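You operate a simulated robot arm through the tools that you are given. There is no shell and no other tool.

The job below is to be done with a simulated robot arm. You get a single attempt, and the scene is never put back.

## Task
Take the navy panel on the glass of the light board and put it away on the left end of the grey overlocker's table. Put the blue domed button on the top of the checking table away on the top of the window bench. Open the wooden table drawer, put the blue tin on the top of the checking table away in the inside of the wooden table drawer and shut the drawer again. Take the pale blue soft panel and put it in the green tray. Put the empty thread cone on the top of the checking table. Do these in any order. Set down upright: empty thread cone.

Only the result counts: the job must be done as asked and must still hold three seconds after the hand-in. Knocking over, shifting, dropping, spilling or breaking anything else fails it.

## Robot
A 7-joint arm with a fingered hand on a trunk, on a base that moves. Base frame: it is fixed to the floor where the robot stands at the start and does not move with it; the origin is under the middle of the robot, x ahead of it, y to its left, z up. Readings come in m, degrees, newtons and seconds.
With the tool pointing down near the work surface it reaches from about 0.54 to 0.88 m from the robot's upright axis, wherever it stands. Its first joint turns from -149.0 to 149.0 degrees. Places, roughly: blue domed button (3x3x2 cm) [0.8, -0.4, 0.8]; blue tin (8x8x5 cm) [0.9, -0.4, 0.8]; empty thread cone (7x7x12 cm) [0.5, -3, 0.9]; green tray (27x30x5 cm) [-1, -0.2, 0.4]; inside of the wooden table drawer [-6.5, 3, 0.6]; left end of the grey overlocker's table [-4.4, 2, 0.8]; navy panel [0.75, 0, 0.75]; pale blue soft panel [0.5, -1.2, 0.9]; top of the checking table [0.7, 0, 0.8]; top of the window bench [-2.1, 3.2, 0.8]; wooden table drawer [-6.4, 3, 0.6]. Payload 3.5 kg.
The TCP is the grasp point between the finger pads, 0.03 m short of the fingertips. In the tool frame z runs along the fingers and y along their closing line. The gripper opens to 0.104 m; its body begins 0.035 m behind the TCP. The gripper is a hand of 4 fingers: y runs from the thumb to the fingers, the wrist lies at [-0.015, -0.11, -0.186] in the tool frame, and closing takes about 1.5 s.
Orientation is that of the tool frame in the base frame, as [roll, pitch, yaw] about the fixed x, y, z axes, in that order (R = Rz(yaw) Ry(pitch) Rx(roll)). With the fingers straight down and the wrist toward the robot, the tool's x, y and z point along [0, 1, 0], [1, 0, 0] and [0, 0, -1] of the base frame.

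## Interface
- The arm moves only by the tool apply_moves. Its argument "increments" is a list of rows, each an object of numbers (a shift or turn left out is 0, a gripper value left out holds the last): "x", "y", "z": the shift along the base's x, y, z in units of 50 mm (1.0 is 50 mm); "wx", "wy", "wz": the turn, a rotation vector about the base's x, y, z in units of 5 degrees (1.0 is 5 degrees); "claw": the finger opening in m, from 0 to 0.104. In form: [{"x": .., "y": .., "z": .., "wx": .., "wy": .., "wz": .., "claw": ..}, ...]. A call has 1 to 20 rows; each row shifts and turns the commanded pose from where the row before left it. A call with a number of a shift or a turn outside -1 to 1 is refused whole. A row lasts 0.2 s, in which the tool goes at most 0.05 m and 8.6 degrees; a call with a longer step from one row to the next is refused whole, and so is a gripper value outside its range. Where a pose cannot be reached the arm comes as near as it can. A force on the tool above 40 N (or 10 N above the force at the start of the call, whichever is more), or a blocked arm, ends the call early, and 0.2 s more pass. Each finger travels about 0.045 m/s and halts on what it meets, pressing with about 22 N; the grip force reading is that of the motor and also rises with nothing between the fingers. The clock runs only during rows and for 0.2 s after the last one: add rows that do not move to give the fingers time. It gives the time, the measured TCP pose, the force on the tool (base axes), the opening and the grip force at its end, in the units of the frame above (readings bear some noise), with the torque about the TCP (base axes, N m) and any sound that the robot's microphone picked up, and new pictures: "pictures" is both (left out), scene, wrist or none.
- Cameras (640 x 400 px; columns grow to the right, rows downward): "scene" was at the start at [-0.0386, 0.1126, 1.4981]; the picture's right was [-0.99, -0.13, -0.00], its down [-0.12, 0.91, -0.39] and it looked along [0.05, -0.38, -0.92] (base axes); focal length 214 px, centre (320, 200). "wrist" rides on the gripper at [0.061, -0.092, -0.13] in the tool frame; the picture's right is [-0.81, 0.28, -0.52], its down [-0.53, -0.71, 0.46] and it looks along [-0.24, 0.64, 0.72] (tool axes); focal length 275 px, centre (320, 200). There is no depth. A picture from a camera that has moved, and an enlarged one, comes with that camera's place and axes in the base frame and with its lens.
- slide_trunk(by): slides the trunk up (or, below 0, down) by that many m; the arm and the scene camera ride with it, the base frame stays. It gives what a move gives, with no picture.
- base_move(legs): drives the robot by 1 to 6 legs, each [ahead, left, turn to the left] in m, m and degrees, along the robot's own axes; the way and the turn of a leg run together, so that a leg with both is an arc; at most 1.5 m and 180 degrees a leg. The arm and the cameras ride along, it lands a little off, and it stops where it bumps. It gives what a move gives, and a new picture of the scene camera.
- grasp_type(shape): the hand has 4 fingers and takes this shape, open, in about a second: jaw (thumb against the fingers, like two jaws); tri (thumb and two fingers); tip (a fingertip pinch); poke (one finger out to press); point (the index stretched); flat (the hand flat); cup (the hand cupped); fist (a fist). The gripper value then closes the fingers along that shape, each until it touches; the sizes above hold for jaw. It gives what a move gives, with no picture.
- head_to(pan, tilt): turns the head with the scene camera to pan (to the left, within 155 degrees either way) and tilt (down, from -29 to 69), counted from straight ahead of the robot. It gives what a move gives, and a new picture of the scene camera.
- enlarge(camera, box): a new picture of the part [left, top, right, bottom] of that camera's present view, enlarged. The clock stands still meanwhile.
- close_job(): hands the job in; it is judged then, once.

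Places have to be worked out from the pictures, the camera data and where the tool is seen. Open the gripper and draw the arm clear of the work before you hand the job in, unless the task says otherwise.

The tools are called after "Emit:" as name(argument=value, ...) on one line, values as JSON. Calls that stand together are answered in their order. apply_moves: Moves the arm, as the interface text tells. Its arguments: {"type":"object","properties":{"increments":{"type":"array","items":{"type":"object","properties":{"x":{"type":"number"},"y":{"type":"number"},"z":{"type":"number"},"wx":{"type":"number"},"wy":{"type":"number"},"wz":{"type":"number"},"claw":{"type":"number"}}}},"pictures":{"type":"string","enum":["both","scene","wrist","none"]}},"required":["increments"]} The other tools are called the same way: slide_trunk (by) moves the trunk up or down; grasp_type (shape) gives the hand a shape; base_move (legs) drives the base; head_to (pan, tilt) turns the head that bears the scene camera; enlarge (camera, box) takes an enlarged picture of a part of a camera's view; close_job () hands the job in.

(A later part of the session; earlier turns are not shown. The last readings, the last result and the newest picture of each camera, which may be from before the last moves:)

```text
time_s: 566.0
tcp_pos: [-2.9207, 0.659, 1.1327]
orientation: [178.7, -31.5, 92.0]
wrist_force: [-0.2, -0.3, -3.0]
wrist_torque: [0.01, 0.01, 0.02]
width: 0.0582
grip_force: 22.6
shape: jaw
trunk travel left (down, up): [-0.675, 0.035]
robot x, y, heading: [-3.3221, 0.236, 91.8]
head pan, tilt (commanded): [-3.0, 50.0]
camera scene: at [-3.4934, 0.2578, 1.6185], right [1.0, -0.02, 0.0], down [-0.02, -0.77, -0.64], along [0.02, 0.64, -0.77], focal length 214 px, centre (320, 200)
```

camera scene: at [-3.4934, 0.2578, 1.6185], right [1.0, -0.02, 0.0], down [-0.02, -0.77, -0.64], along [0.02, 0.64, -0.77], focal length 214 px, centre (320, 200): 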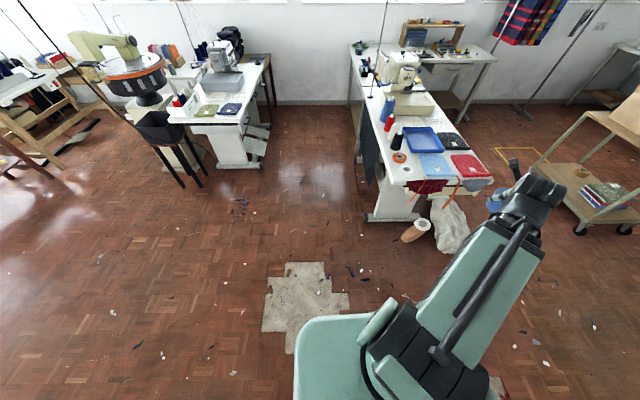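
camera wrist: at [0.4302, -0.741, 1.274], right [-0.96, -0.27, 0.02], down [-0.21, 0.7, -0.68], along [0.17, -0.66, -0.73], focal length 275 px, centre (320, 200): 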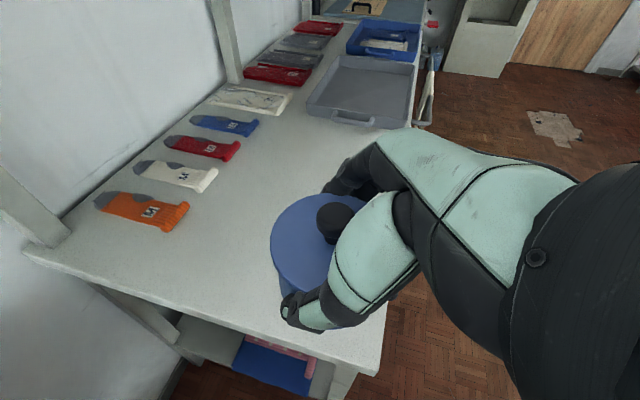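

Now west along the corridor toward the lane by the drawer, staying south of the hanging cable.

Emit:
base_move(legs=[[0, 0.42, -1.8], [0.2, 0.62, 0], [0.22, 0.5, 0], [0, 0.95, 0]])

Emit:
head_to(pan=10, tilt=35)

```text
time_s: 579.2
tcp_pos: [-5.4131, 1.0515, 1.1319]
orientation: [178.7, -31.6, 90.3]
wrist_force: [0.3, -0.6, -2.8]
wrist_torque: [-0.02, 0.0, -0.02]
width: 0.0584
grip_force: 22.5
shape: jaw
trunk travel left (down, up): [-0.675, 0.035]
robot x, y, heading: [-5.8315, 0.637, 89.9]
head pan, tilt (commanded): [-3.0, 50.0]
camera scene: at [-5.9979, 0.6687, 1.6185], right [1.0, -0.05, 0.0], down [-0.04, -0.76, -0.64], along [0.04, 0.64, -0.77], focal length 214 px, centre (320, 200)
```

scene: 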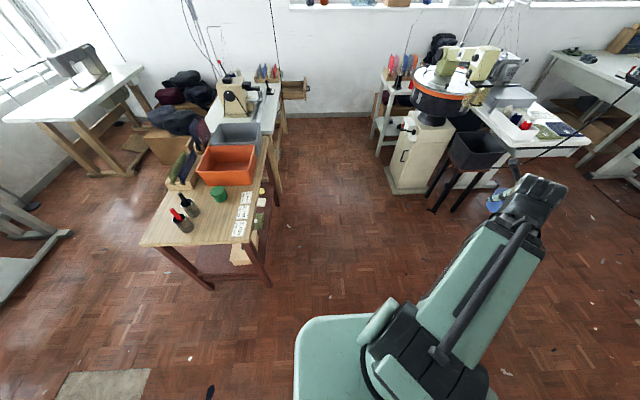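

```text
time_s: 579.9
tcp_pos: [-5.4126, 1.053, 1.1325]
orientation: [179.0, -31.6, 90.1]
wrist_force: [-0.3, 0.1, -3.1]
wrist_torque: [0.0, 0.0, -0.03]
width: 0.0584
grip_force: 22.3
shape: jaw
trunk travel left (down, up): [-0.675, 0.035]
robot x, y, heading: [-5.8301, 0.6404, 89.8]
head pan, tilt (commanded): [10.0, 35.0]
camera scene: at [-6.0168, 0.6786, 1.6402], right [0.99, 0.17, 0.0], down [0.1, -0.57, -0.82], along [-0.14, 0.81, -0.57], focal length 214 px, centre (320, 200)
```

scene: 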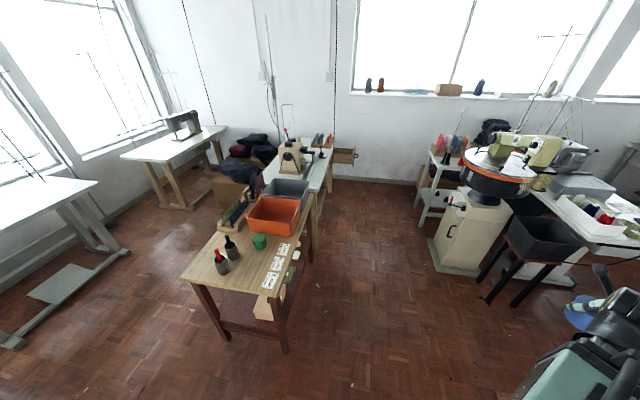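

The drawer is still open. I'll swing the arm round to the front, keeping the tin level, before driving up the lane.

Emit:
apply_moves(increments=[{"x": -0.694, "y": 0.646, "wz": 0.92}, {"x": -0.742, "y": 0.588, "wz": 0.92}, {"x": -0.786, "y": 0.528, "wz": 0.92}, {"x": -0.828, "y": 0.462, "wz": 0.92}, {"x": -0.86, "y": 0.394, "wz": 0.92}, {"x": -0.89, "y": 0.324, "wz": 0.92}, {"x": -0.914, "y": 0.25, "wz": 0.92}, {"x": -0.93, "y": 0.178, "wz": 0.92}, {"x": -0.942, "y": 0.102, "wz": 0.92}, {"x": -0.946, "y": 0.028, "wz": 0.92}, {"x": -0.946, "y": -0.05, "wz": 0.92}, {}], pictures="both")

```text
time_s: 582.5
tcp_pos: [-5.8808, 1.2386, 1.1381]
orientation: [178.8, -31.5, 140.8]
wrist_force: [-0.4, -0.4, -2.8]
wrist_torque: [-0.01, 0.0, 0.02]
width: 0.0583
grip_force: 22.3
shape: jaw
out of reach, approached as far as the arm can: row 2, 4, 7, 11
trunk travel left (down, up): [-0.675, 0.035]
robot x, y, heading: [-5.8333, 0.6389, 89.7]
head pan, tilt (commanded): [10.0, 35.0]
camera scene: at [-6.017, 0.6787, 1.6402], right [0.99, 0.17, 0.0], down [0.1, -0.57, -0.82], along [-0.14, 0.81, -0.57], focal length 214 px, centre (320, 200)
camera wrist: at [-5.9292, 1.1547, 1.2794], right [0.91, -0.4, 0.02], down [-0.28, -0.68, -0.68], along [0.29, 0.61, -0.73], focal length 275 px, centre (320, 200)
```

scene: 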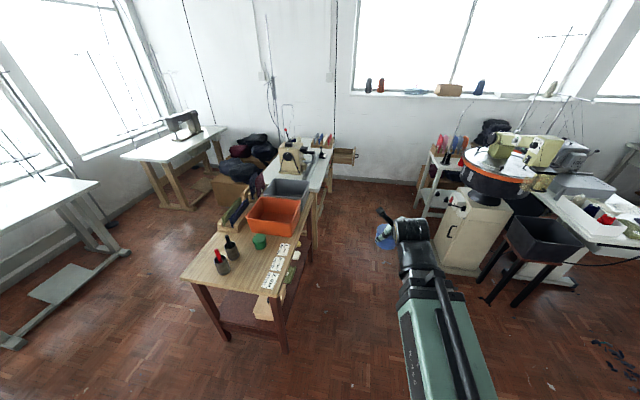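
wrist: 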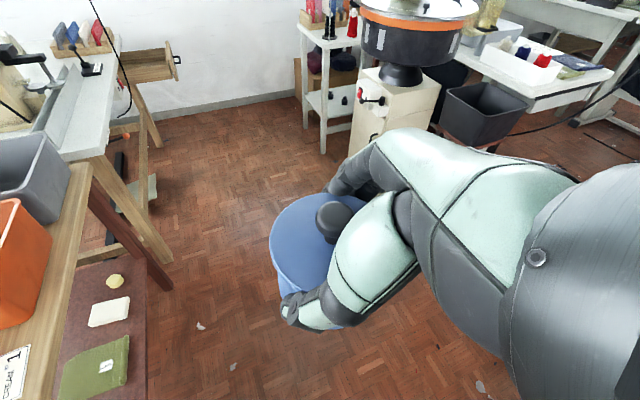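

Tin held level in front. Driving up the lane to the same spot as before.

Emit:
base_move(legs=[[0.9, 0, 0.3], [0.75, 0, 0]])

Emit:
head_to(pan=20, tilt=50)

Emit:
enlarge(camera="scene", box=[270, 150, 430, 250])

```text
time_s: 591.1
tcp_pos: [-5.8963, 2.9307, 1.1368]
orientation: [178.9, -31.5, 141.6]
wrist_force: [0.2, 0.4, -3.1]
wrist_torque: [0.01, 0.02, 0.01]
width: 0.0581
grip_force: 21.8
shape: jaw
trunk travel left (down, up): [-0.675, 0.035]
robot x, y, heading: [-5.8363, 2.3292, 90.9]
head pan, tilt (commanded): [10.0, 35.0]
camera scene: at [-6.0241, 2.3687, 1.6402], right [0.98, 0.19, 0.0], down [0.11, -0.56, -0.82], along [-0.15, 0.8, -0.57], focal length 214 px, centre (320, 200)
```

scene: 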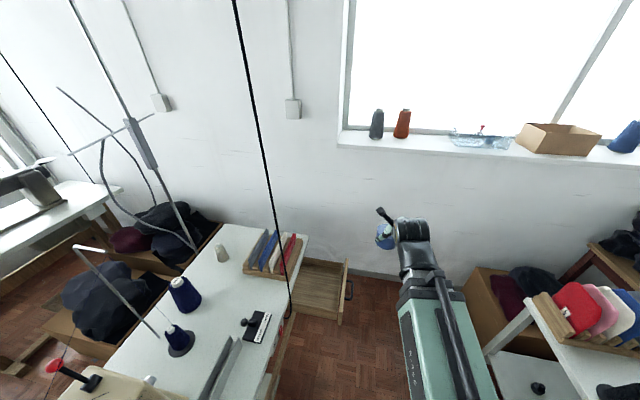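

```text
time_s: 591.9
tcp_pos: [-5.8966, 2.9295, 1.1373]
orientation: [179.0, -31.5, 141.7]
wrist_force: [0.7, -0.3, -3.1]
wrist_torque: [-0.02, -0.01, 0.0]
width: 0.058
grip_force: 22.1
shape: jaw
trunk travel left (down, up): [-0.675, 0.035]
robot x, y, heading: [-5.8369, 2.3283, 91.0]
head pan, tilt (commanded): [20.0, 50.0]
camera scene: at [-6.035, 2.3538, 1.6185], right [0.94, 0.35, 0.0], down [0.27, -0.72, -0.64], along [-0.23, 0.6, -0.77], focal length 214 px, centre (320, 200)
```

scene: 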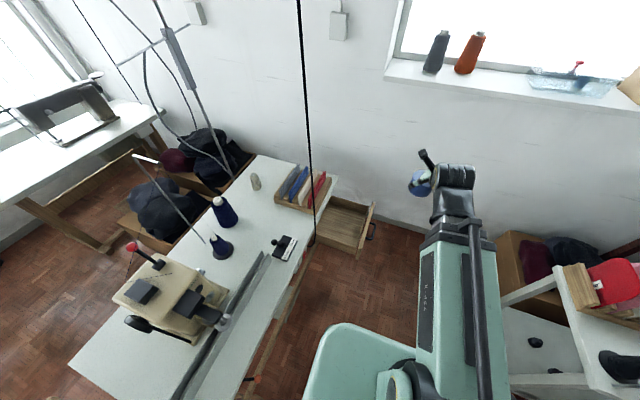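

```text
4.00 times, centred on (350, 200) of scene
camera zoom: at [-6.035, 2.3538, 1.6185], right [0.94, 0.35, 0.0], down [0.27, -0.72, -0.64], along [-0.23, 0.6, -0.77], focal length 858 px, centre (200, 200)
```

zoom: 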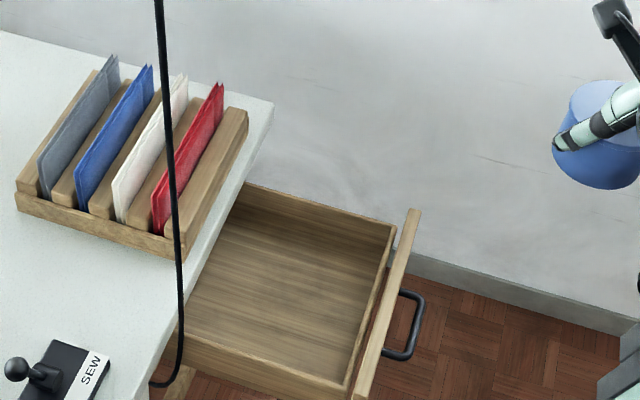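

The drawer is open as left: inside spans x −6.24…−6.04, y 2.88…3.13. I'll lower the trunk, then move the tin over the middle of the opening.

Emit:
slide_trunk(by=-0.27)

Emit:
apply_moves(increments=[{"x": -0.8, "y": 0.26, "wz": 0.61}, {"x": -0.8, "y": 0.26, "wz": 0.61}, {"x": -0.8, "y": 0.26, "wz": 0.61}, {"x": -0.8, "y": 0.26, "wz": 0.61}, {"x": -0.8, "y": 0.26, "wz": 0.61}, {"x": -0.8, "y": 0.26, "wz": 0.61}, {}], pictures="both")

Emit:
enlarge(camera="scene", box=[260, 100, 420, 200])

```text
time_s: 594.6
tcp_pos: [-5.8968, 2.9302, 0.8682]
orientation: [178.7, -31.4, 141.7]
wrist_force: [-0.2, 0.0, -2.9]
wrist_torque: [0.03, 0.01, 0.01]
width: 0.0582
grip_force: 22.3
shape: jaw
trunk travel left (down, up): [-0.405, 0.305]
robot x, y, heading: [-5.8354, 2.3294, 90.8]
head pan, tilt (commanded): [20.0, 50.0]
```

```text
time_s: 596.2
tcp_pos: [-6.1373, 3.0082, 0.8676]
orientation: [178.8, -31.6, 160.1]
wrist_force: [-1.1, -0.7, -2.3]
wrist_torque: [0.03, 0.0, 0.0]
width: 0.0582
grip_force: 21.8
shape: jaw
trunk travel left (down, up): [-0.405, 0.305]
robot x, y, heading: [-5.8383, 2.3292, 90.8]
head pan, tilt (commanded): [20.0, 50.0]
camera scene: at [-6.0353, 2.3538, 1.3484], right [0.93, 0.35, 0.0], down [0.27, -0.72, -0.64], along [-0.23, 0.6, -0.77], focal length 214 px, centre (320, 200)
camera wrist: at [-6.1562, 2.913, 1.0095], right [1.0, -0.08, 0.02], down [-0.04, -0.73, -0.68], along [0.07, 0.68, -0.73], focal length 275 px, centre (320, 200)
```

scene: 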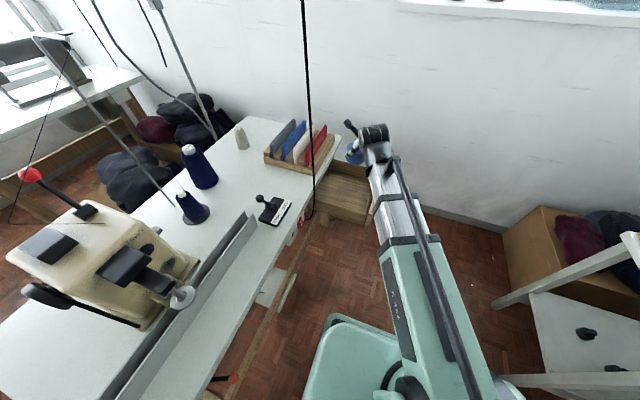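
wrist: 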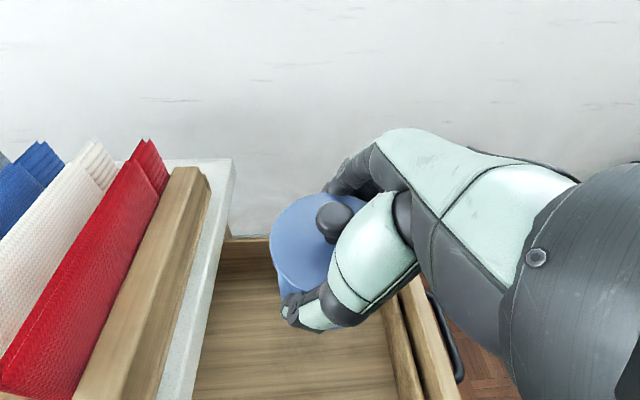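

```text
4.00 times, centred on (340, 150) of scene
camera zoom: at [-6.0353, 2.3538, 1.3484], right [0.93, 0.35, 0.0], down [0.27, -0.72, -0.64], along [-0.23, 0.6, -0.77], focal length 858 px, centre (240, 400)
```

zoom: 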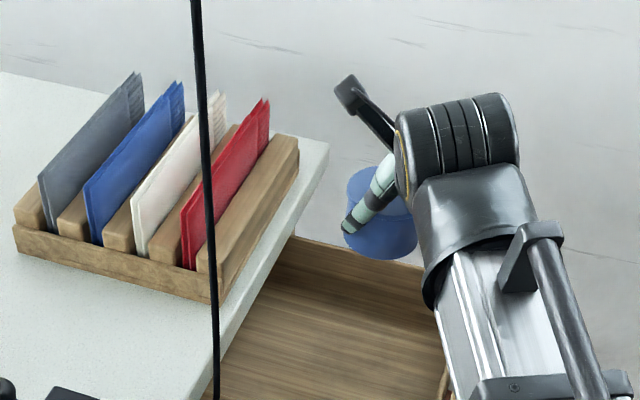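

The tin hangs over the opening (x −6.24…−6.07). I'll shift 1 cm west to centre it and lower into the drawer.

Emit:
apply_moves(increments=[{"x": -0.24, "y": -0.04, "z": -0.6}, {"z": -0.7}, {"z": -0.7}, {"z": -0.7}, {"z": -0.5}, {}], pictures="both")

Emit:
enlarge(camera="wrist", box=[140, 120, 460, 400])

```text
time_s: 597.6
tcp_pos: [-6.1504, 3.0055, 0.7095]
orientation: [178.7, -31.5, 160.1]
wrist_force: [0.2, 0.4, -3.2]
wrist_torque: [0.01, -0.02, -0.06]
width: 0.058
grip_force: 22.1
shape: jaw
trunk travel left (down, up): [-0.405, 0.305]
robot x, y, heading: [-5.8378, 2.3292, 90.7]
head pan, tilt (commanded): [20.0, 50.0]
camera scene: at [-6.0351, 2.3538, 1.3484], right [0.94, 0.35, 0.0], down [0.27, -0.72, -0.64], along [-0.23, 0.6, -0.77], focal length 214 px, centre (320, 200)
camera wrist: at [-6.1691, 2.9112, 0.8499], right [1.0, -0.08, 0.02], down [-0.04, -0.73, -0.68], along [0.07, 0.68, -0.73], focal length 275 px, centre (320, 200)
```

scene: 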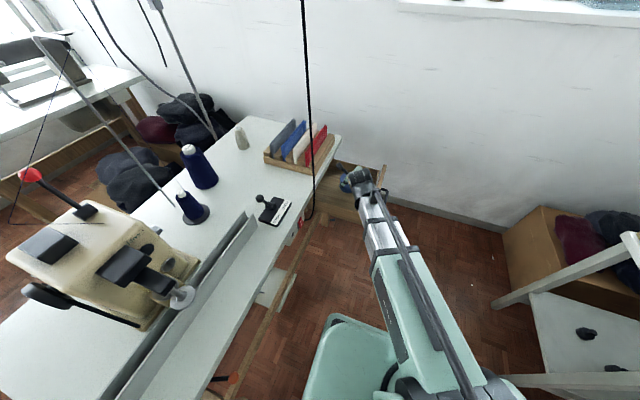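
wrist: 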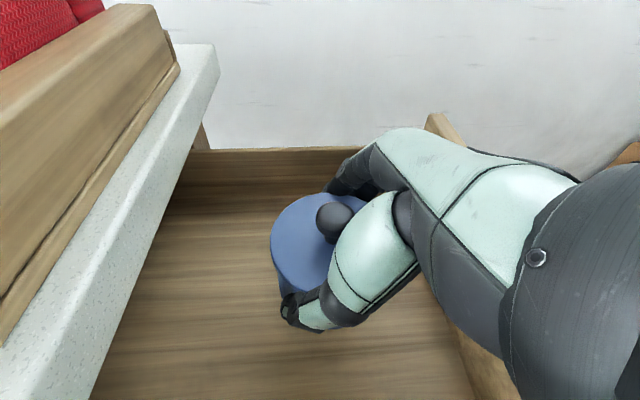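

```text
1.43 times, centred on (300, 260) of wrist
camera zoom: at [-6.1691, 2.9112, 0.8499], right [1.0, -0.08, 0.02], down [-0.04, -0.73, -0.68], along [0.07, 0.68, -0.73], focal length 393 px, centre (349, 114)
```

zoom: 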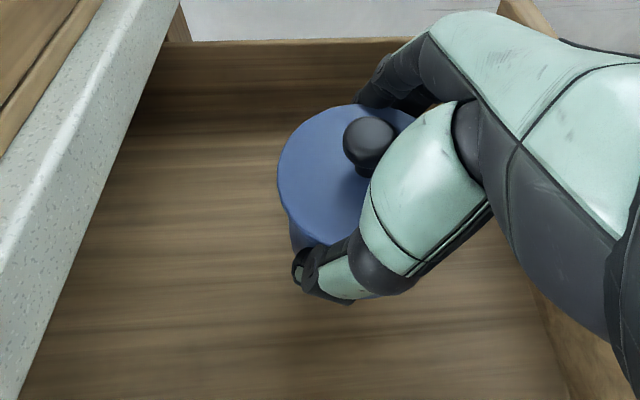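

The tin is inside the drawer's walls. Lowering in small steps to its floor.

Emit:
apply_moves(increments=[{"z": -0.2}, {"z": -0.2}, {"z": -0.15}, {}], pictures="none")

Emit:
apply_moves(increments=[{"z": -0.1}, {"z": -0.1}, {}], pictures="none")

```text
time_s: 598.6
tcp_pos: [-6.1493, 3.0068, 0.6801]
orientation: [178.7, -31.5, 160.0]
wrist_force: [0.4, -0.7, -2.1]
wrist_torque: [-0.03, 0.0, 0.0]
width: 0.0578
grip_force: 22.2
shape: jaw
trunk travel left (down, up): [-0.405, 0.305]
robot x, y, heading: [-5.8361, 2.3292, 91.1]
head pan, tilt (commanded): [20.0, 50.0]
```

```text
time_s: 599.5
tcp_pos: [-6.1488, 3.0069, 0.6711]
orientation: [178.8, -31.5, 160.0]
wrist_force: [-0.6, -0.7, -2.9]
wrist_torque: [-0.02, -0.02, 0.03]
width: 0.0576
grip_force: 22.0
shape: jaw
trunk travel left (down, up): [-0.405, 0.305]
robot x, y, heading: [-5.8366, 2.3281, 90.8]
head pan, tilt (commanded): [20.0, 50.0]
```

Emit:
apply_moves(increments=[{"z": -0.1}, {"z": -0.08}, {}], pictures="none")

Emit:
apply_moves(increments=[{"z": -0.08}, {"z": -0.06}, {}], pictures="none")

Emit:
apply_moves(increments=[{"z": -0.06}, {"z": -0.06}, {}], pictures="wrist")

```text
time_s: 600.2
tcp_pos: [-6.1485, 3.0063, 0.6606]
orientation: [178.8, -31.5, 160.1]
wrist_force: [-0.2, 0.4, -3.3]
wrist_torque: [-0.01, 0.0, 0.02]
width: 0.0578
grip_force: 22.0
shape: jaw
trunk travel left (down, up): [-0.405, 0.305]
robot x, y, heading: [-5.8373, 2.3284, 91.0]
head pan, tilt (commanded): [20.0, 50.0]
```

```text
time_s: 601.0
tcp_pos: [-6.1492, 3.005, 0.6549]
orientation: [178.7, -31.6, 160.0]
wrist_force: [-0.1, 0.9, 3.4]
wrist_torque: [0.2, -0.13, 0.0]
width: 0.0579
grip_force: 22.1
shape: jaw
trunk travel left (down, up): [-0.405, 0.305]
robot x, y, heading: [-5.8387, 2.3323, 90.7]
head pan, tilt (commanded): [20.0, 50.0]
```

```text
time_s: 601.9
tcp_pos: [-6.1482, 3.0054, 0.6514]
orientation: [178.6, -31.8, 160.1]
wrist_force: [0.2, 0.4, 33.6]
wrist_torque: [0.31, 0.11, 0.36]
width: 0.0578
grip_force: 21.6
shape: jaw
trunk travel left (down, up): [-0.405, 0.305]
robot x, y, heading: [-5.8351, 2.3277, 90.7]
head pan, tilt (commanded): [20.0, 50.0]
camera wrist: at [-6.1658, 2.9098, 0.7925], right [1.0, -0.08, 0.02], down [-0.05, -0.73, -0.68], along [0.07, 0.68, -0.73], focal length 275 px, centre (320, 200)
```

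wrist: 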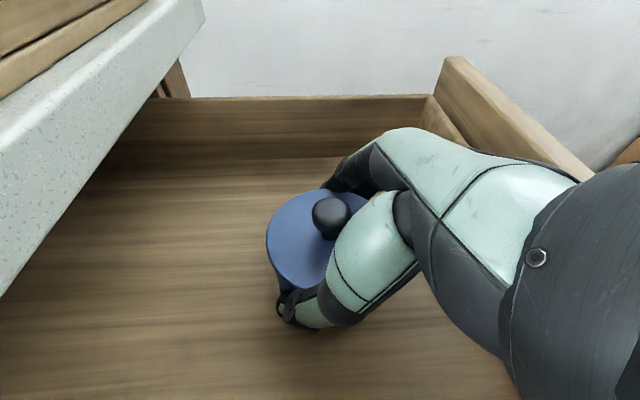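

The tin rests on the drawer floor (contact at TCP z≈0.655). I'll ease off and open the hand.

Emit:
apply_moves(increments=[{"z": 0.08}, {"claw": 0.07}, {"claw": 0.08}, {"claw": 0.09}, {"claw": 0.1}, {"claw": 0.104}, {}, {}], pictures="wrist")

```text
time_s: 603.6
tcp_pos: [-6.1489, 3.0052, 0.6523]
orientation: [178.8, -31.5, 160.1]
wrist_force: [-1.4, 0.5, 0.0]
wrist_torque: [0.01, 0.01, -0.01]
width: 0.1039
grip_force: 0.1
shape: jaw
trunk travel left (down, up): [-0.405, 0.305]
robot x, y, heading: [-5.8362, 2.3312, 90.7]
head pan, tilt (commanded): [20.0, 50.0]
heard: snap
camera wrist: at [-6.167, 2.9111, 0.7936], right [1.0, -0.08, 0.02], down [-0.04, -0.73, -0.68], along [0.07, 0.68, -0.73], focal length 275 px, centre (320, 200)
```

wrist: 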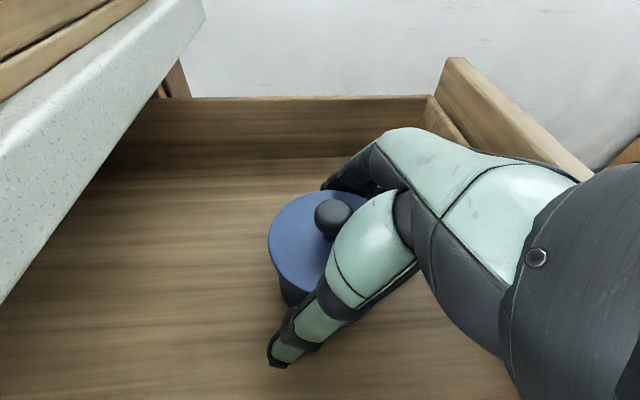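

Another snap, seemingly from the tin's lid, but it stands upright in the drawer. I'll raise the hand straight out and check.

Emit:
apply_moves(increments=[{"z": 0.2}, {"z": 0.4}, {"z": 0.6}, {"z": 0.8}, {"z": 0.8}, {"z": 0.8}, {"z": 0.6}, {}], pictures="wrist")

Emit:
enlarge(camera="wrist", box=[160, 160, 440, 400])

```text
time_s: 605.5
tcp_pos: [-6.1485, 3.0063, 0.8646]
orientation: [178.7, -31.5, 160.0]
wrist_force: [0.6, 0.3, 0.6]
wrist_torque: [0.02, 0.01, 0.0]
width: 0.1038
grip_force: 0.1
shape: jaw
trunk travel left (down, up): [-0.405, 0.305]
robot x, y, heading: [-5.8387, 2.3278, 91.0]
head pan, tilt (commanded): [20.0, 50.0]
camera wrist: at [-6.167, 2.9108, 1.0054], right [1.0, -0.08, 0.02], down [-0.04, -0.73, -0.68], along [0.07, 0.68, -0.73], focal length 275 px, centre (320, 200)
```

wrist: 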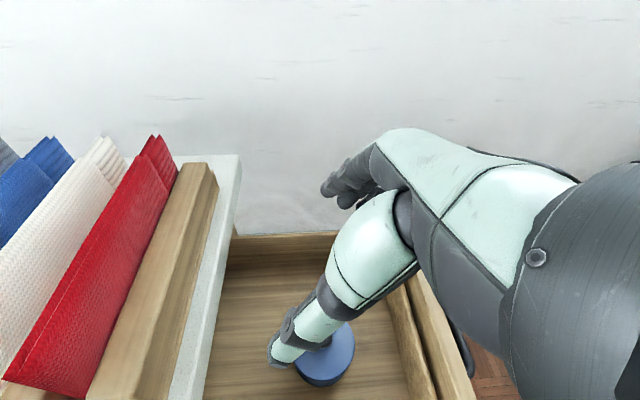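

```text
1.67 times, centred on (300, 280) of wrist
camera zoom: at [-6.167, 2.9108, 1.0054], right [1.0, -0.08, 0.02], down [-0.04, -0.73, -0.68], along [0.07, 0.68, -0.73], focal length 459 px, centre (353, 67)
```

zoom: 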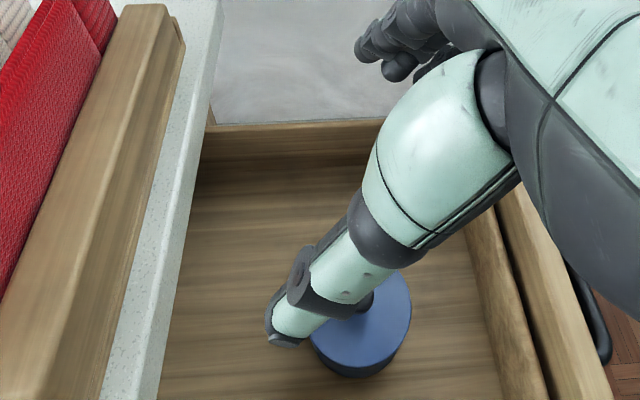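

The tin stands in the drawer. I'll withdraw the hand east, straighten it to vertical and look at the drawer contents.

Emit:
apply_moves(increments=[{"x": 0.8, "y": -0.2, "z": 0.1}, {"x": 0.85, "y": -0.2}, {"x": 0.85, "y": -0.2}, {"x": 0.85, "y": -0.2}, {"x": 0.85, "y": -0.1}, {"x": 0.6}, {"wx": -0.307, "wy": -0.846}, {"wx": -0.307, "wy": -0.846}, {"wx": -0.307, "wy": -0.846}, {"wx": -0.307, "wy": -0.846}, {"wx": -0.307, "wy": -0.846}, {"wx": -0.307, "wy": -0.846}, {"wx": -0.307, "wy": -0.846}, {"claw": 0.065}, {}], pictures="scene")

Emit:
enlarge(camera="scene", box=[270, 120, 430, 220])

```text
time_s: 608.6
tcp_pos: [-5.9089, 2.9606, 0.8673]
orientation: [178.9, 0.0, 160.1]
wrist_force: [0.0, 0.6, 0.0]
wrist_torque: [0.02, -0.01, 0.03]
width: 0.0652
grip_force: 0.1
shape: jaw
trunk travel left (down, up): [-0.405, 0.305]
robot x, y, heading: [-5.8364, 2.3286, 91.0]
head pan, tilt (commanded): [20.0, 50.0]
camera scene: at [-6.0349, 2.3535, 1.3485], right [0.94, 0.35, 0.0], down [0.27, -0.72, -0.64], along [-0.23, 0.6, -0.77], focal length 214 px, centre (320, 200)
```

scene: 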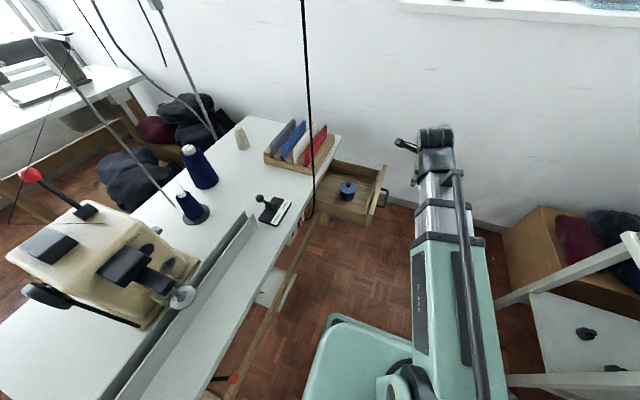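

```text
4.00 times, centred on (350, 170) of scene
camera zoom: at [-6.0349, 2.3535, 1.3485], right [0.94, 0.35, 0.0], down [0.27, -0.72, -0.64], along [-0.23, 0.6, -0.77], focal length 858 px, centre (200, 320)
```

zoom: 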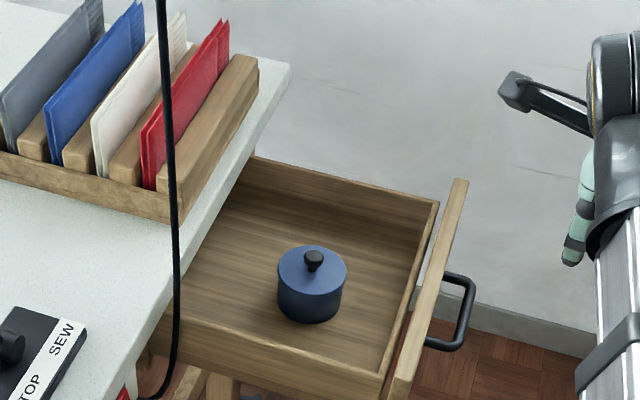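

The tin stands upright and well inside; its knob (z≈0.68) is just about rim level, so it should clear. Now I'll turn the hand westward again to push the drawer shut by its handle.

Emit:
apply_moves(increments=[{"wz": 1, "x": 0.06, "y": 0.04}, {"wz": 1, "x": 0.06, "y": 0.04}, {"wz": 1, "x": 0.06, "y": 0.04}, {"wz": 1, "x": 0.06, "y": 0.04}, {"wz": 1, "x": 0.06, "y": 0.04}, {"wz": 1, "x": 0.06, "y": 0.04}, {"wz": 1, "x": 0.06, "y": 0.04}, {"wz": 1, "x": 0.06, "y": 0.04}, {"wz": 1, "x": 0.06, "y": 0.04}, {"wz": 1, "x": 0.06, "y": 0.04}, {"wz": 1, "x": 0.06, "y": 0.04}, {"wz": 1, "x": 0.06, "y": 0.04}, {"wz": 1, "x": 0.06, "y": 0.04}, {"wz": 1, "x": 0.06, "y": 0.04}, {"wz": 1, "x": 0.06, "y": 0.04}, {"wz": 1, "x": 0.06, "y": 0.04}, {"wz": 1, "x": 0.06, "y": 0.04}, {"wz": 1, "x": 0.06, "y": 0.04}, {"wz": 1}, {"wz": 1}], pictures="none")

Emit:
apply_moves(increments=[{"wz": 1}, {"wz": 0.7}, {"wy": 1}, {"wy": 1}, {"wy": 1}, {"wy": 1}, {"wy": 1}, {"wy": 1}, {"wy": 1}, {"wy": 1}, {"wy": 1}, {"wy": 1}, {"wy": 1}, {"wy": 1}, {"wy": 1}, {"wy": 1}, {"wy": 1}, {"wy": 1}, {}], pictures="both")

```text
time_s: 612.9
tcp_pos: [-5.8551, 2.9962, 0.8676]
orientation: [178.8, 0.0, -99.8]
wrist_force: [-0.4, 0.0, 0.7]
wrist_torque: [0.02, -0.03, -0.01]
width: 0.0653
grip_force: 0.1
shape: jaw
trunk travel left (down, up): [-0.405, 0.305]
robot x, y, heading: [-5.8376, 2.3297, 90.7]
head pan, tilt (commanded): [20.0, 50.0]
```

```text
time_s: 616.9
tcp_pos: [-5.8532, 2.9969, 0.8676]
orientation: [98.6, -1.5, -90.2]
wrist_force: [0.0, 0.1, -0.5]
wrist_torque: [0.0, 0.0, 0.02]
width: 0.0655
grip_force: 0.0
shape: jaw
trunk travel left (down, up): [-0.405, 0.305]
robot x, y, heading: [-5.8358, 2.3281, 90.8]
head pan, tilt (commanded): [20.0, 50.0]
camera scene: at [-6.0349, 2.3535, 1.3485], right [0.94, 0.35, 0.0], down [0.27, -0.72, -0.64], along [-0.23, 0.6, -0.77], focal length 214 px, centre (320, 200)
camera wrist: at [-5.712, 2.9326, 0.7982], right [0.47, 0.82, 0.33], down [-0.34, 0.51, -0.79], along [-0.81, 0.26, 0.52], focal length 275 px, centre (320, 200)
```

scene: 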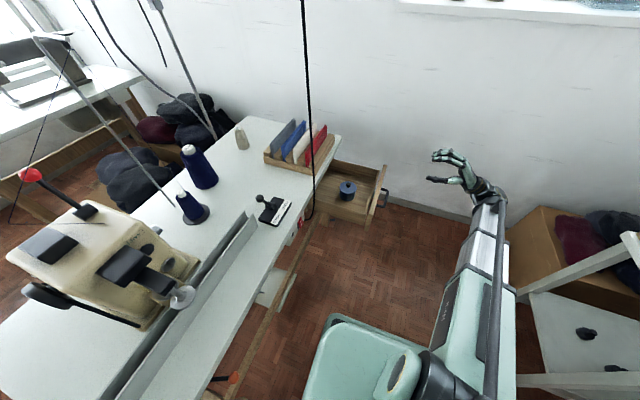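
wrist: 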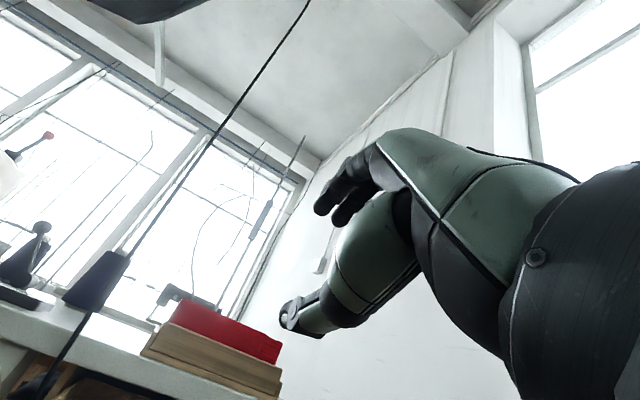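

Hand faces west again. Lowering to the handle's height.

Emit:
apply_moves(increments=[{"z": -0.9, "y": 0.06}, {"z": -0.9, "y": 0.06}, {"z": -0.9, "y": 0.06}, {"z": -0.9, "y": 0.06}, {"z": -0.92}, {}], pictures="wrist")

Emit:
enlarge(camera="scene", box=[300, 120, 460, 220])

```text
time_s: 618.2
tcp_pos: [-5.8553, 3.0103, 0.6437]
orientation: [98.9, -1.5, -90.3]
wrist_force: [0.5, 0.2, 0.8]
wrist_torque: [-0.01, 0.02, 0.02]
width: 0.0652
grip_force: 0.1
shape: jaw
trunk travel left (down, up): [-0.405, 0.305]
robot x, y, heading: [-5.8369, 2.3321, 90.8]
head pan, tilt (commanded): [20.0, 50.0]
camera wrist: at [-5.7124, 2.9447, 0.5745], right [0.47, 0.82, 0.33], down [-0.34, 0.51, -0.79], along [-0.81, 0.26, 0.52], focal length 275 px, centre (320, 200)
```

wrist: 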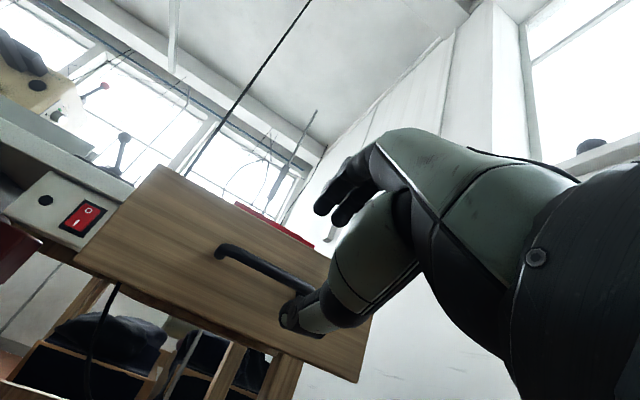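

```text
4.00 times, centred on (380, 170) of scene
camera zoom: at [-6.0349, 2.3536, 1.3485], right [0.94, 0.35, 0.0], down [0.27, -0.72, -0.64], along [-0.23, 0.6, -0.77], focal length 858 px, centre (80, 320)
```

zoom: 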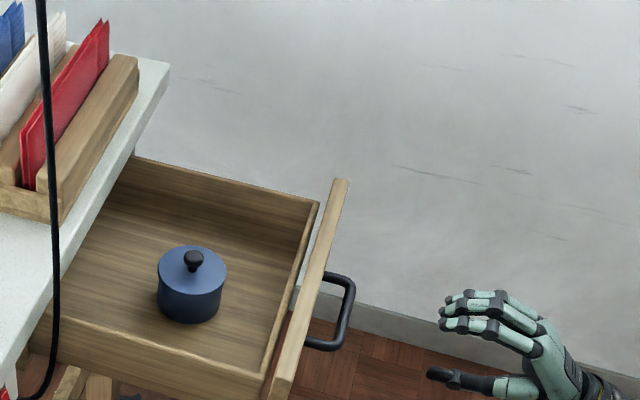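

The bar is again at z≈0.641 straight ahead. Advancing onto it and gripping.

Emit:
apply_moves(increments=[{"x": -0.7}, {"x": -0.7}, {"x": -0.6}, {"x": -0.45}, {}, {"claw": 0.04}, {"claw": 0.02}, {"claw": 0.0}, {}, {}, {}, {}], pictures="wrist")

Emit:
enlarge(camera="scene", box=[300, 120, 460, 220])

```text
time_s: 620.9
tcp_pos: [-5.9781, 3.0084, 0.6423]
orientation: [98.8, -1.5, -90.0]
wrist_force: [0.3, 0.0, -2.7]
wrist_torque: [0.05, -0.03, 0.02]
width: 0.0001
grip_force: 21.9
shape: jaw
trunk travel left (down, up): [-0.405, 0.305]
robot x, y, heading: [-5.8342, 2.3267, 90.5]
head pan, tilt (commanded): [20.0, 50.0]
camera wrist: at [-5.8356, 2.944, 0.5728], right [0.47, 0.82, 0.33], down [-0.34, 0.51, -0.79], along [-0.81, 0.26, 0.52], focal length 275 px, centre (320, 200)
```

wrist: 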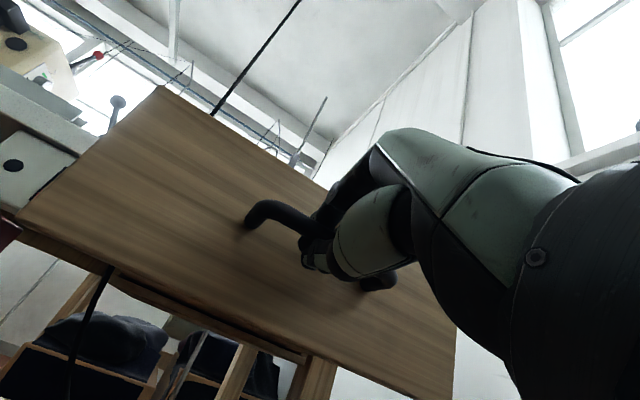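

```text
4.00 times, centred on (380, 170) of scene
camera zoom: at [-6.035, 2.3537, 1.3484], right [0.94, 0.35, 0.0], down [0.27, -0.72, -0.64], along [-0.23, 0.6, -0.77], focal length 858 px, centre (80, 320)
```

zoom: 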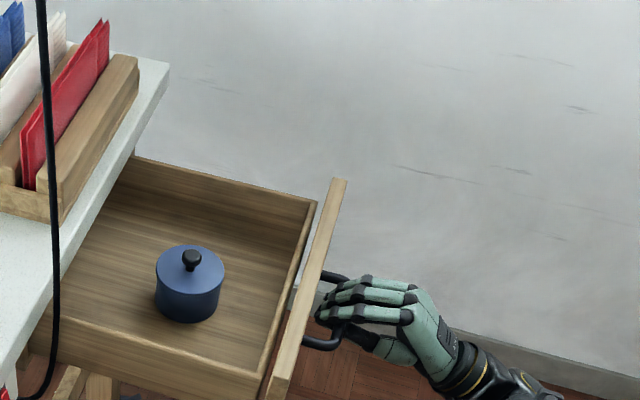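

Bar gripped. I'll push the drawer in slowly, checking as the tin reaches the table edge.

Emit:
apply_moves(increments=[{"x": -0.1}, {"x": -0.15}, {"x": -0.2}, {"x": -0.2}, {"x": -0.2}, {"x": -0.2}, {"x": -0.15}, {}], pictures="none")

Emit:
enlarge(camera="scene", box=[280, 120, 440, 220])

```text
time_s: 622.6
tcp_pos: [-6.0377, 3.0089, 0.6411]
orientation: [98.7, -1.5, -90.2]
wrist_force: [-0.7, 2.7, 0.1]
wrist_torque: [0.04, 0.03, 0.03]
width: 0.0001
grip_force: 21.6
shape: jaw
trunk travel left (down, up): [-0.405, 0.305]
robot x, y, heading: [-5.8361, 2.3285, 90.9]
head pan, tilt (commanded): [20.0, 50.0]
```

```text
4.00 times, centred on (360, 170) of scene
camera zoom: at [-6.0349, 2.3537, 1.3485], right [0.94, 0.35, 0.0], down [0.27, -0.72, -0.64], along [-0.23, 0.6, -0.77], focal length 858 px, centre (160, 320)
```

zoom: 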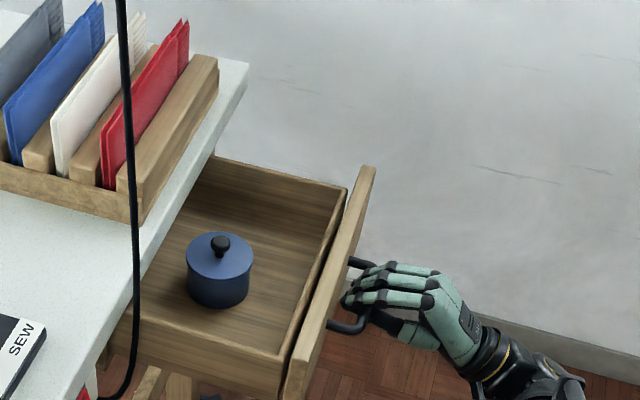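

The tin rides along. Another 6 cm, then a check as it goes under the top.

Emit:
apply_moves(increments=[{"x": -0.15}, {"x": -0.2}, {"x": -0.2}, {"x": -0.2}, {"x": -0.2}, {"x": -0.2}, {"x": -0.15}, {}], pictures="none")

Emit:
enlarge(camera="scene", box=[260, 120, 420, 220])

```text
time_s: 624.5
tcp_pos: [-6.102, 3.0098, 0.6413]
orientation: [98.7, -1.4, -90.6]
wrist_force: [0.5, 2.5, -1.9]
wrist_torque: [0.07, -0.01, 0.05]
width: 0.0
grip_force: 21.8
shape: jaw
trunk travel left (down, up): [-0.405, 0.305]
robot x, y, heading: [-5.8357, 2.329, 90.8]
head pan, tilt (commanded): [20.0, 50.0]
```

```text
4.00 times, centred on (340, 170) of scene
camera zoom: at [-6.035, 2.3538, 1.3484], right [0.94, 0.35, 0.0], down [0.27, -0.72, -0.64], along [-0.23, 0.6, -0.77], focal length 858 px, centre (240, 320)
```

zoom: 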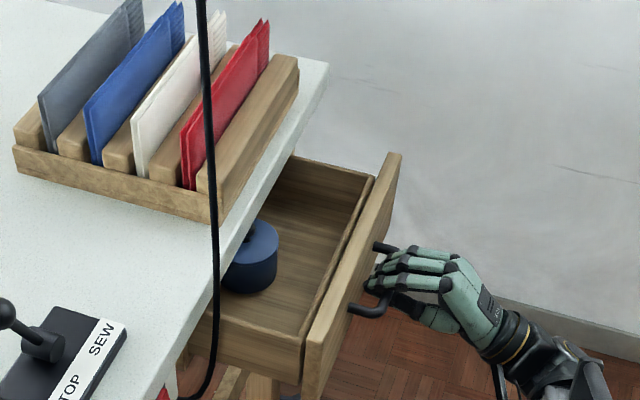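

The tin passes under the table top freely (force near zero). Pushing on toward fully closed.

Emit:
apply_moves(increments=[{"x": -0.15}, {"x": -0.2}, {"x": -0.2}, {"x": -0.2}, {"x": -0.2}, {"x": -0.2}, {"x": -0.2}, {"x": -0.2}, {"x": -0.2}, {"x": -0.2}, {"x": -0.2}, {}], pictures="none")

Emit:
apply_moves(increments=[{"x": -0.1}, {"x": -0.1}, {"x": -0.08}, {}], pictures="wrist")

Emit:
enlarge(camera="scene", box=[260, 120, 420, 220])

```text
time_s: 627.0
tcp_pos: [-6.209, 3.0096, 0.6404]
orientation: [98.8, -1.5, -90.2]
wrist_force: [0.6, 9.1, 0.6]
wrist_torque: [0.02, 0.02, 0.0]
width: 0.0001
grip_force: 21.6
shape: jaw
trunk travel left (down, up): [-0.405, 0.305]
robot x, y, heading: [-5.8397, 2.3314, 90.7]
head pan, tilt (commanded): [20.0, 50.0]
```

```text
time_s: 628.0
tcp_pos: [-6.224, 3.007, 0.6406]
orientation: [98.8, -1.5, -90.3]
wrist_force: [0.3, 7.6, 2.0]
wrist_torque: [-0.01, 0.04, -0.06]
width: 0.0
grip_force: 22.0
shape: jaw
trunk travel left (down, up): [-0.405, 0.305]
robot x, y, heading: [-5.8369, 2.3306, 90.8]
head pan, tilt (commanded): [20.0, 50.0]
camera wrist: at [-6.0812, 2.9443, 0.5714], right [0.47, 0.82, 0.33], down [-0.34, 0.51, -0.79], along [-0.81, 0.26, 0.52], focal length 275 px, centre (320, 200)
```

wrist: 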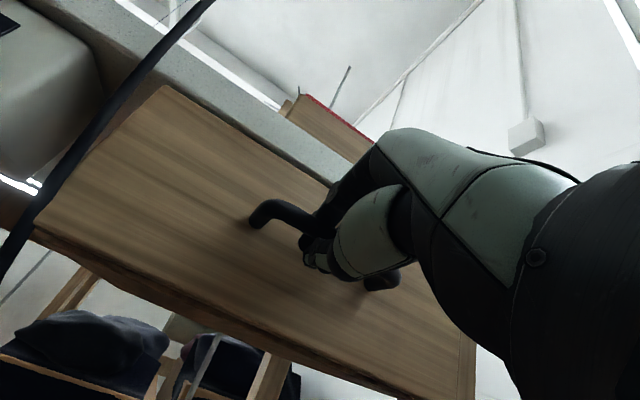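

```text
4.00 times, centred on (340, 170) of scene
camera zoom: at [-6.0349, 2.3538, 1.3485], right [0.94, 0.35, 0.0], down [0.27, -0.72, -0.64], along [-0.23, 0.6, -0.77], focal length 858 px, centre (240, 320)
```

zoom: 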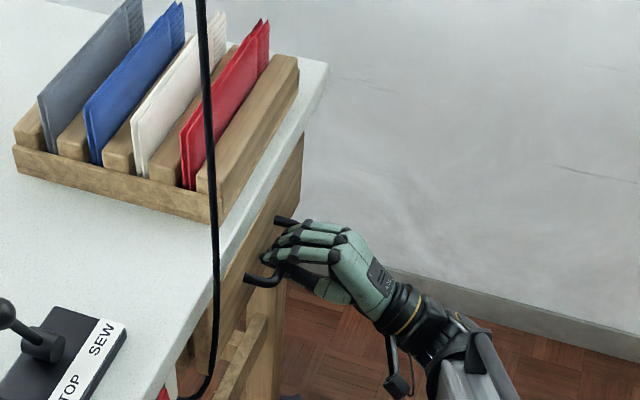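

The drawer is at its original closed position. I'll give it a final small push until it meets the stop.

Emit:
apply_moves(increments=[{"x": -0.06}, {"x": -0.06}, {}], pictures="none")

Emit:
apply_moves(increments=[{"x": -0.06}, {"x": -0.06}, {}], pictures="none")

```text
time_s: 628.9
tcp_pos: [-6.2294, 3.0094, 0.6415]
orientation: [98.8, -1.5, -90.2]
wrist_force: [0.7, 5.9, 0.6]
wrist_torque: [0.01, -0.01, -0.01]
width: 0.0001
grip_force: 21.4
shape: jaw
trunk travel left (down, up): [-0.405, 0.305]
robot x, y, heading: [-5.8387, 2.3271, 90.9]
head pan, tilt (commanded): [20.0, 50.0]
```

```text
time_s: 629.6
tcp_pos: [-6.2339, 3.0094, 0.6417]
orientation: [98.8, -1.5, -90.0]
wrist_force: [6.2, 1.7, -4.2]
wrist_torque: [0.05, 0.0, 0.02]
width: 0.0001
grip_force: 22.0
shape: jaw
trunk travel left (down, up): [-0.405, 0.305]
robot x, y, heading: [-5.8322, 2.3281, 90.8]
head pan, tilt (commanded): [20.0, 50.0]
```

A resistance of 6 N shows; one more small push to confirm the stop.

Emit:
apply_moves(increments=[{"x": -0.06}, {"x": -0.06}, {}], pictures="none")

Emit:
enlarge(camera="scene", box=[280, 130, 400, 220])

```text
time_s: 630.5
tcp_pos: [-6.2404, 3.0087, 0.6431]
orientation: [98.7, -1.5, -90.2]
wrist_force: [28.0, -8.4, -5.4]
wrist_torque: [0.01, 0.17, 0.32]
width: 0.0
grip_force: 21.9
shape: jaw
trunk travel left (down, up): [-0.405, 0.305]
robot x, y, heading: [-5.8397, 2.3278, 90.5]
head pan, tilt (commanded): [20.0, 50.0]
```

```text
4.44 times, centred on (340, 175) of scene
camera zoom: at [-6.0332, 2.3534, 1.3487], right [0.94, 0.35, 0.0], down [0.27, -0.72, -0.64], along [-0.23, 0.6, -0.77], focal length 953 px, centre (231, 311)
```

zoom: 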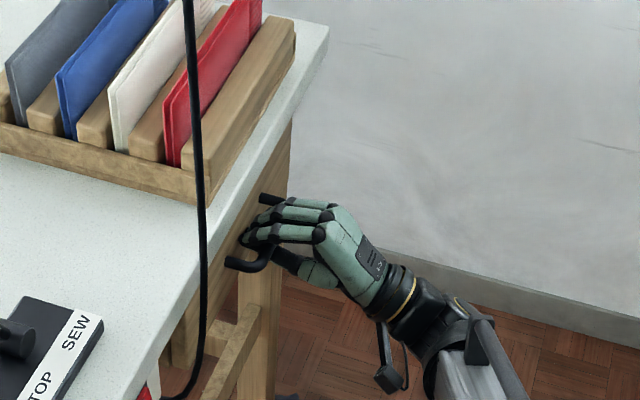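

At the stop (28 N): the drawer is shut. I'll relax the push, open the hand and withdraw.

Emit:
apply_moves(increments=[{"x": 0.12}, {"claw": 0.03}, {"claw": 0.05}, {"claw": 0.07}, {}, {"x": 0.2}, {"x": 0.5}, {"x": 0.7}, {"x": 0.8}, {"x": 0.8}, {"x": 0.8}, {"x": 0.8}, {"x": 0.8}, {"x": 0.8}, {}], pictures="both")

Emit:
enlarge(camera="scene", box=[270, 130, 390, 220])

```text
time_s: 633.6
tcp_pos: [-5.9241, 3.0084, 0.6419]
orientation: [98.7, -1.5, -90.3]
wrist_force: [0.0, -0.2, 0.7]
wrist_torque: [-0.01, 0.01, 0.0]
width: 0.0697
grip_force: 0.2
shape: jaw
trunk travel left (down, up): [-0.405, 0.305]
robot x, y, heading: [-5.8387, 2.329, 90.9]
head pan, tilt (commanded): [20.0, 50.0]
camera scene: at [-6.0348, 2.3535, 1.3485], right [0.94, 0.35, 0.0], down [0.27, -0.72, -0.64], along [-0.23, 0.6, -0.77], focal length 214 px, centre (320, 200)
camera wrist: at [-5.7822, 2.9435, 0.5715], right [0.47, 0.82, 0.33], down [-0.34, 0.51, -0.79], along [-0.81, 0.26, 0.52], focal length 275 px, centre (320, 200)
```

scene: 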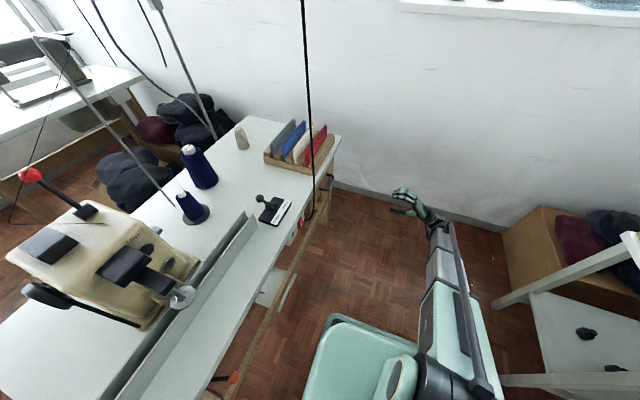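
wrist: 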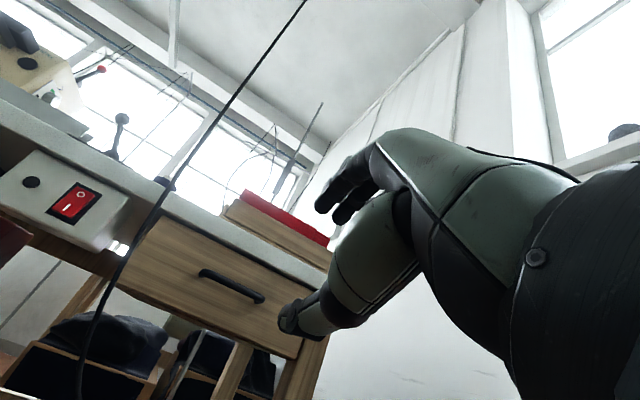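

```text
4.44 times, centred on (330, 175) of scene
camera zoom: at [-6.0348, 2.3535, 1.3485], right [0.94, 0.35, 0.0], down [0.27, -0.72, -0.64], along [-0.23, 0.6, -0.77], focal length 953 px, centre (276, 311)
```

zoom: 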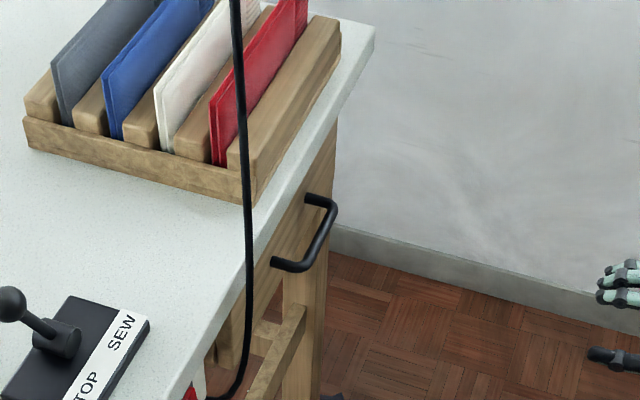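

The drawer is fully shut with the tin inside. I'll bring the hand back to a neutral pose and draw clear of the work.

Emit:
apply_moves(increments=[{"wy": -1, "x": 0.3, "z": 0.3}, {"wy": -1, "x": 0.3, "z": 0.3}, {"wy": -1, "z": 0.3}, {"wy": -1, "z": 0.3}, {"wy": -1, "z": 0.3}, {"wy": -1, "z": 0.3}, {"wy": -1, "z": 0.3}, {"wy": -1, "z": 0.3}, {"wy": -1, "z": 0.3}, {"wy": -1, "z": 0.3}, {"wy": -1, "z": 0.2}, {"wy": -1, "z": 0.2}, {"wy": -1}, {"wy": -1}, {"wy": -1}, {"wy": -1}, {}], pictures="none")

Emit:
slide_trunk(by=0.25)

Emit:
base_move(legs=[[-0.85, 0, -0.8], [-0.75, 0, 0]])

```text
time_s: 637.2
tcp_pos: [-5.8969, 3.0097, 0.8119]
orientation: [178.7, -0.1, -91.5]
wrist_force: [0.5, 0.1, -0.4]
wrist_torque: [0.0, -0.02, 0.0]
width: 0.0697
grip_force: 0.0
shape: jaw
trunk travel left (down, up): [-0.405, 0.305]
robot x, y, heading: [-5.8394, 2.3284, 90.8]
head pan, tilt (commanded): [20.0, 50.0]
```

```text
time_s: 639.8
tcp_pos: [-5.8956, 3.0089, 1.0615]
orientation: [178.8, 0.0, -91.5]
wrist_force: [-0.3, 0.3, -0.5]
wrist_torque: [0.02, -0.01, 0.0]
width: 0.0697
grip_force: 0.1
shape: jaw
trunk travel left (down, up): [-0.655, 0.055]
robot x, y, heading: [-5.8395, 2.3303, 90.7]
head pan, tilt (commanded): [20.0, 50.0]
```

```text
time_s: 648.0
tcp_pos: [-5.8905, 1.4176, 1.0625]
orientation: [178.8, -0.1, -94.5]
wrist_force: [-0.3, -0.4, 0.3]
wrist_torque: [-0.01, 0.0, 0.0]
width: 0.0696
grip_force: 0.0
shape: jaw
trunk travel left (down, up): [-0.655, 0.055]
robot x, y, heading: [-5.8677, 0.7356, 88.0]
head pan, tilt (commanded): [20.0, 50.0]
camera scene: at [-6.0634, 0.7691, 1.5985], right [0.95, 0.31, 0.0], down [0.23, -0.73, -0.64], along [-0.2, 0.61, -0.77], focal length 214 px, centre (320, 200)
```

scene: 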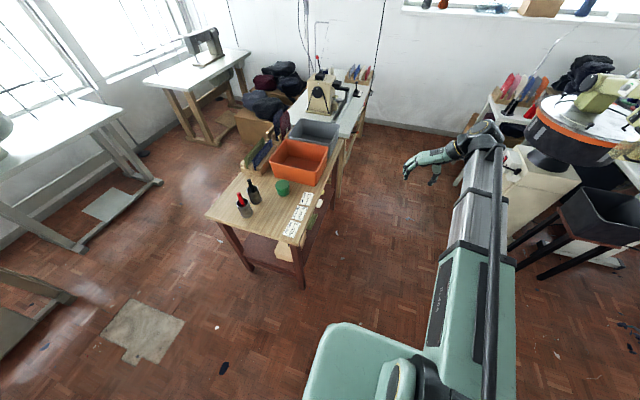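

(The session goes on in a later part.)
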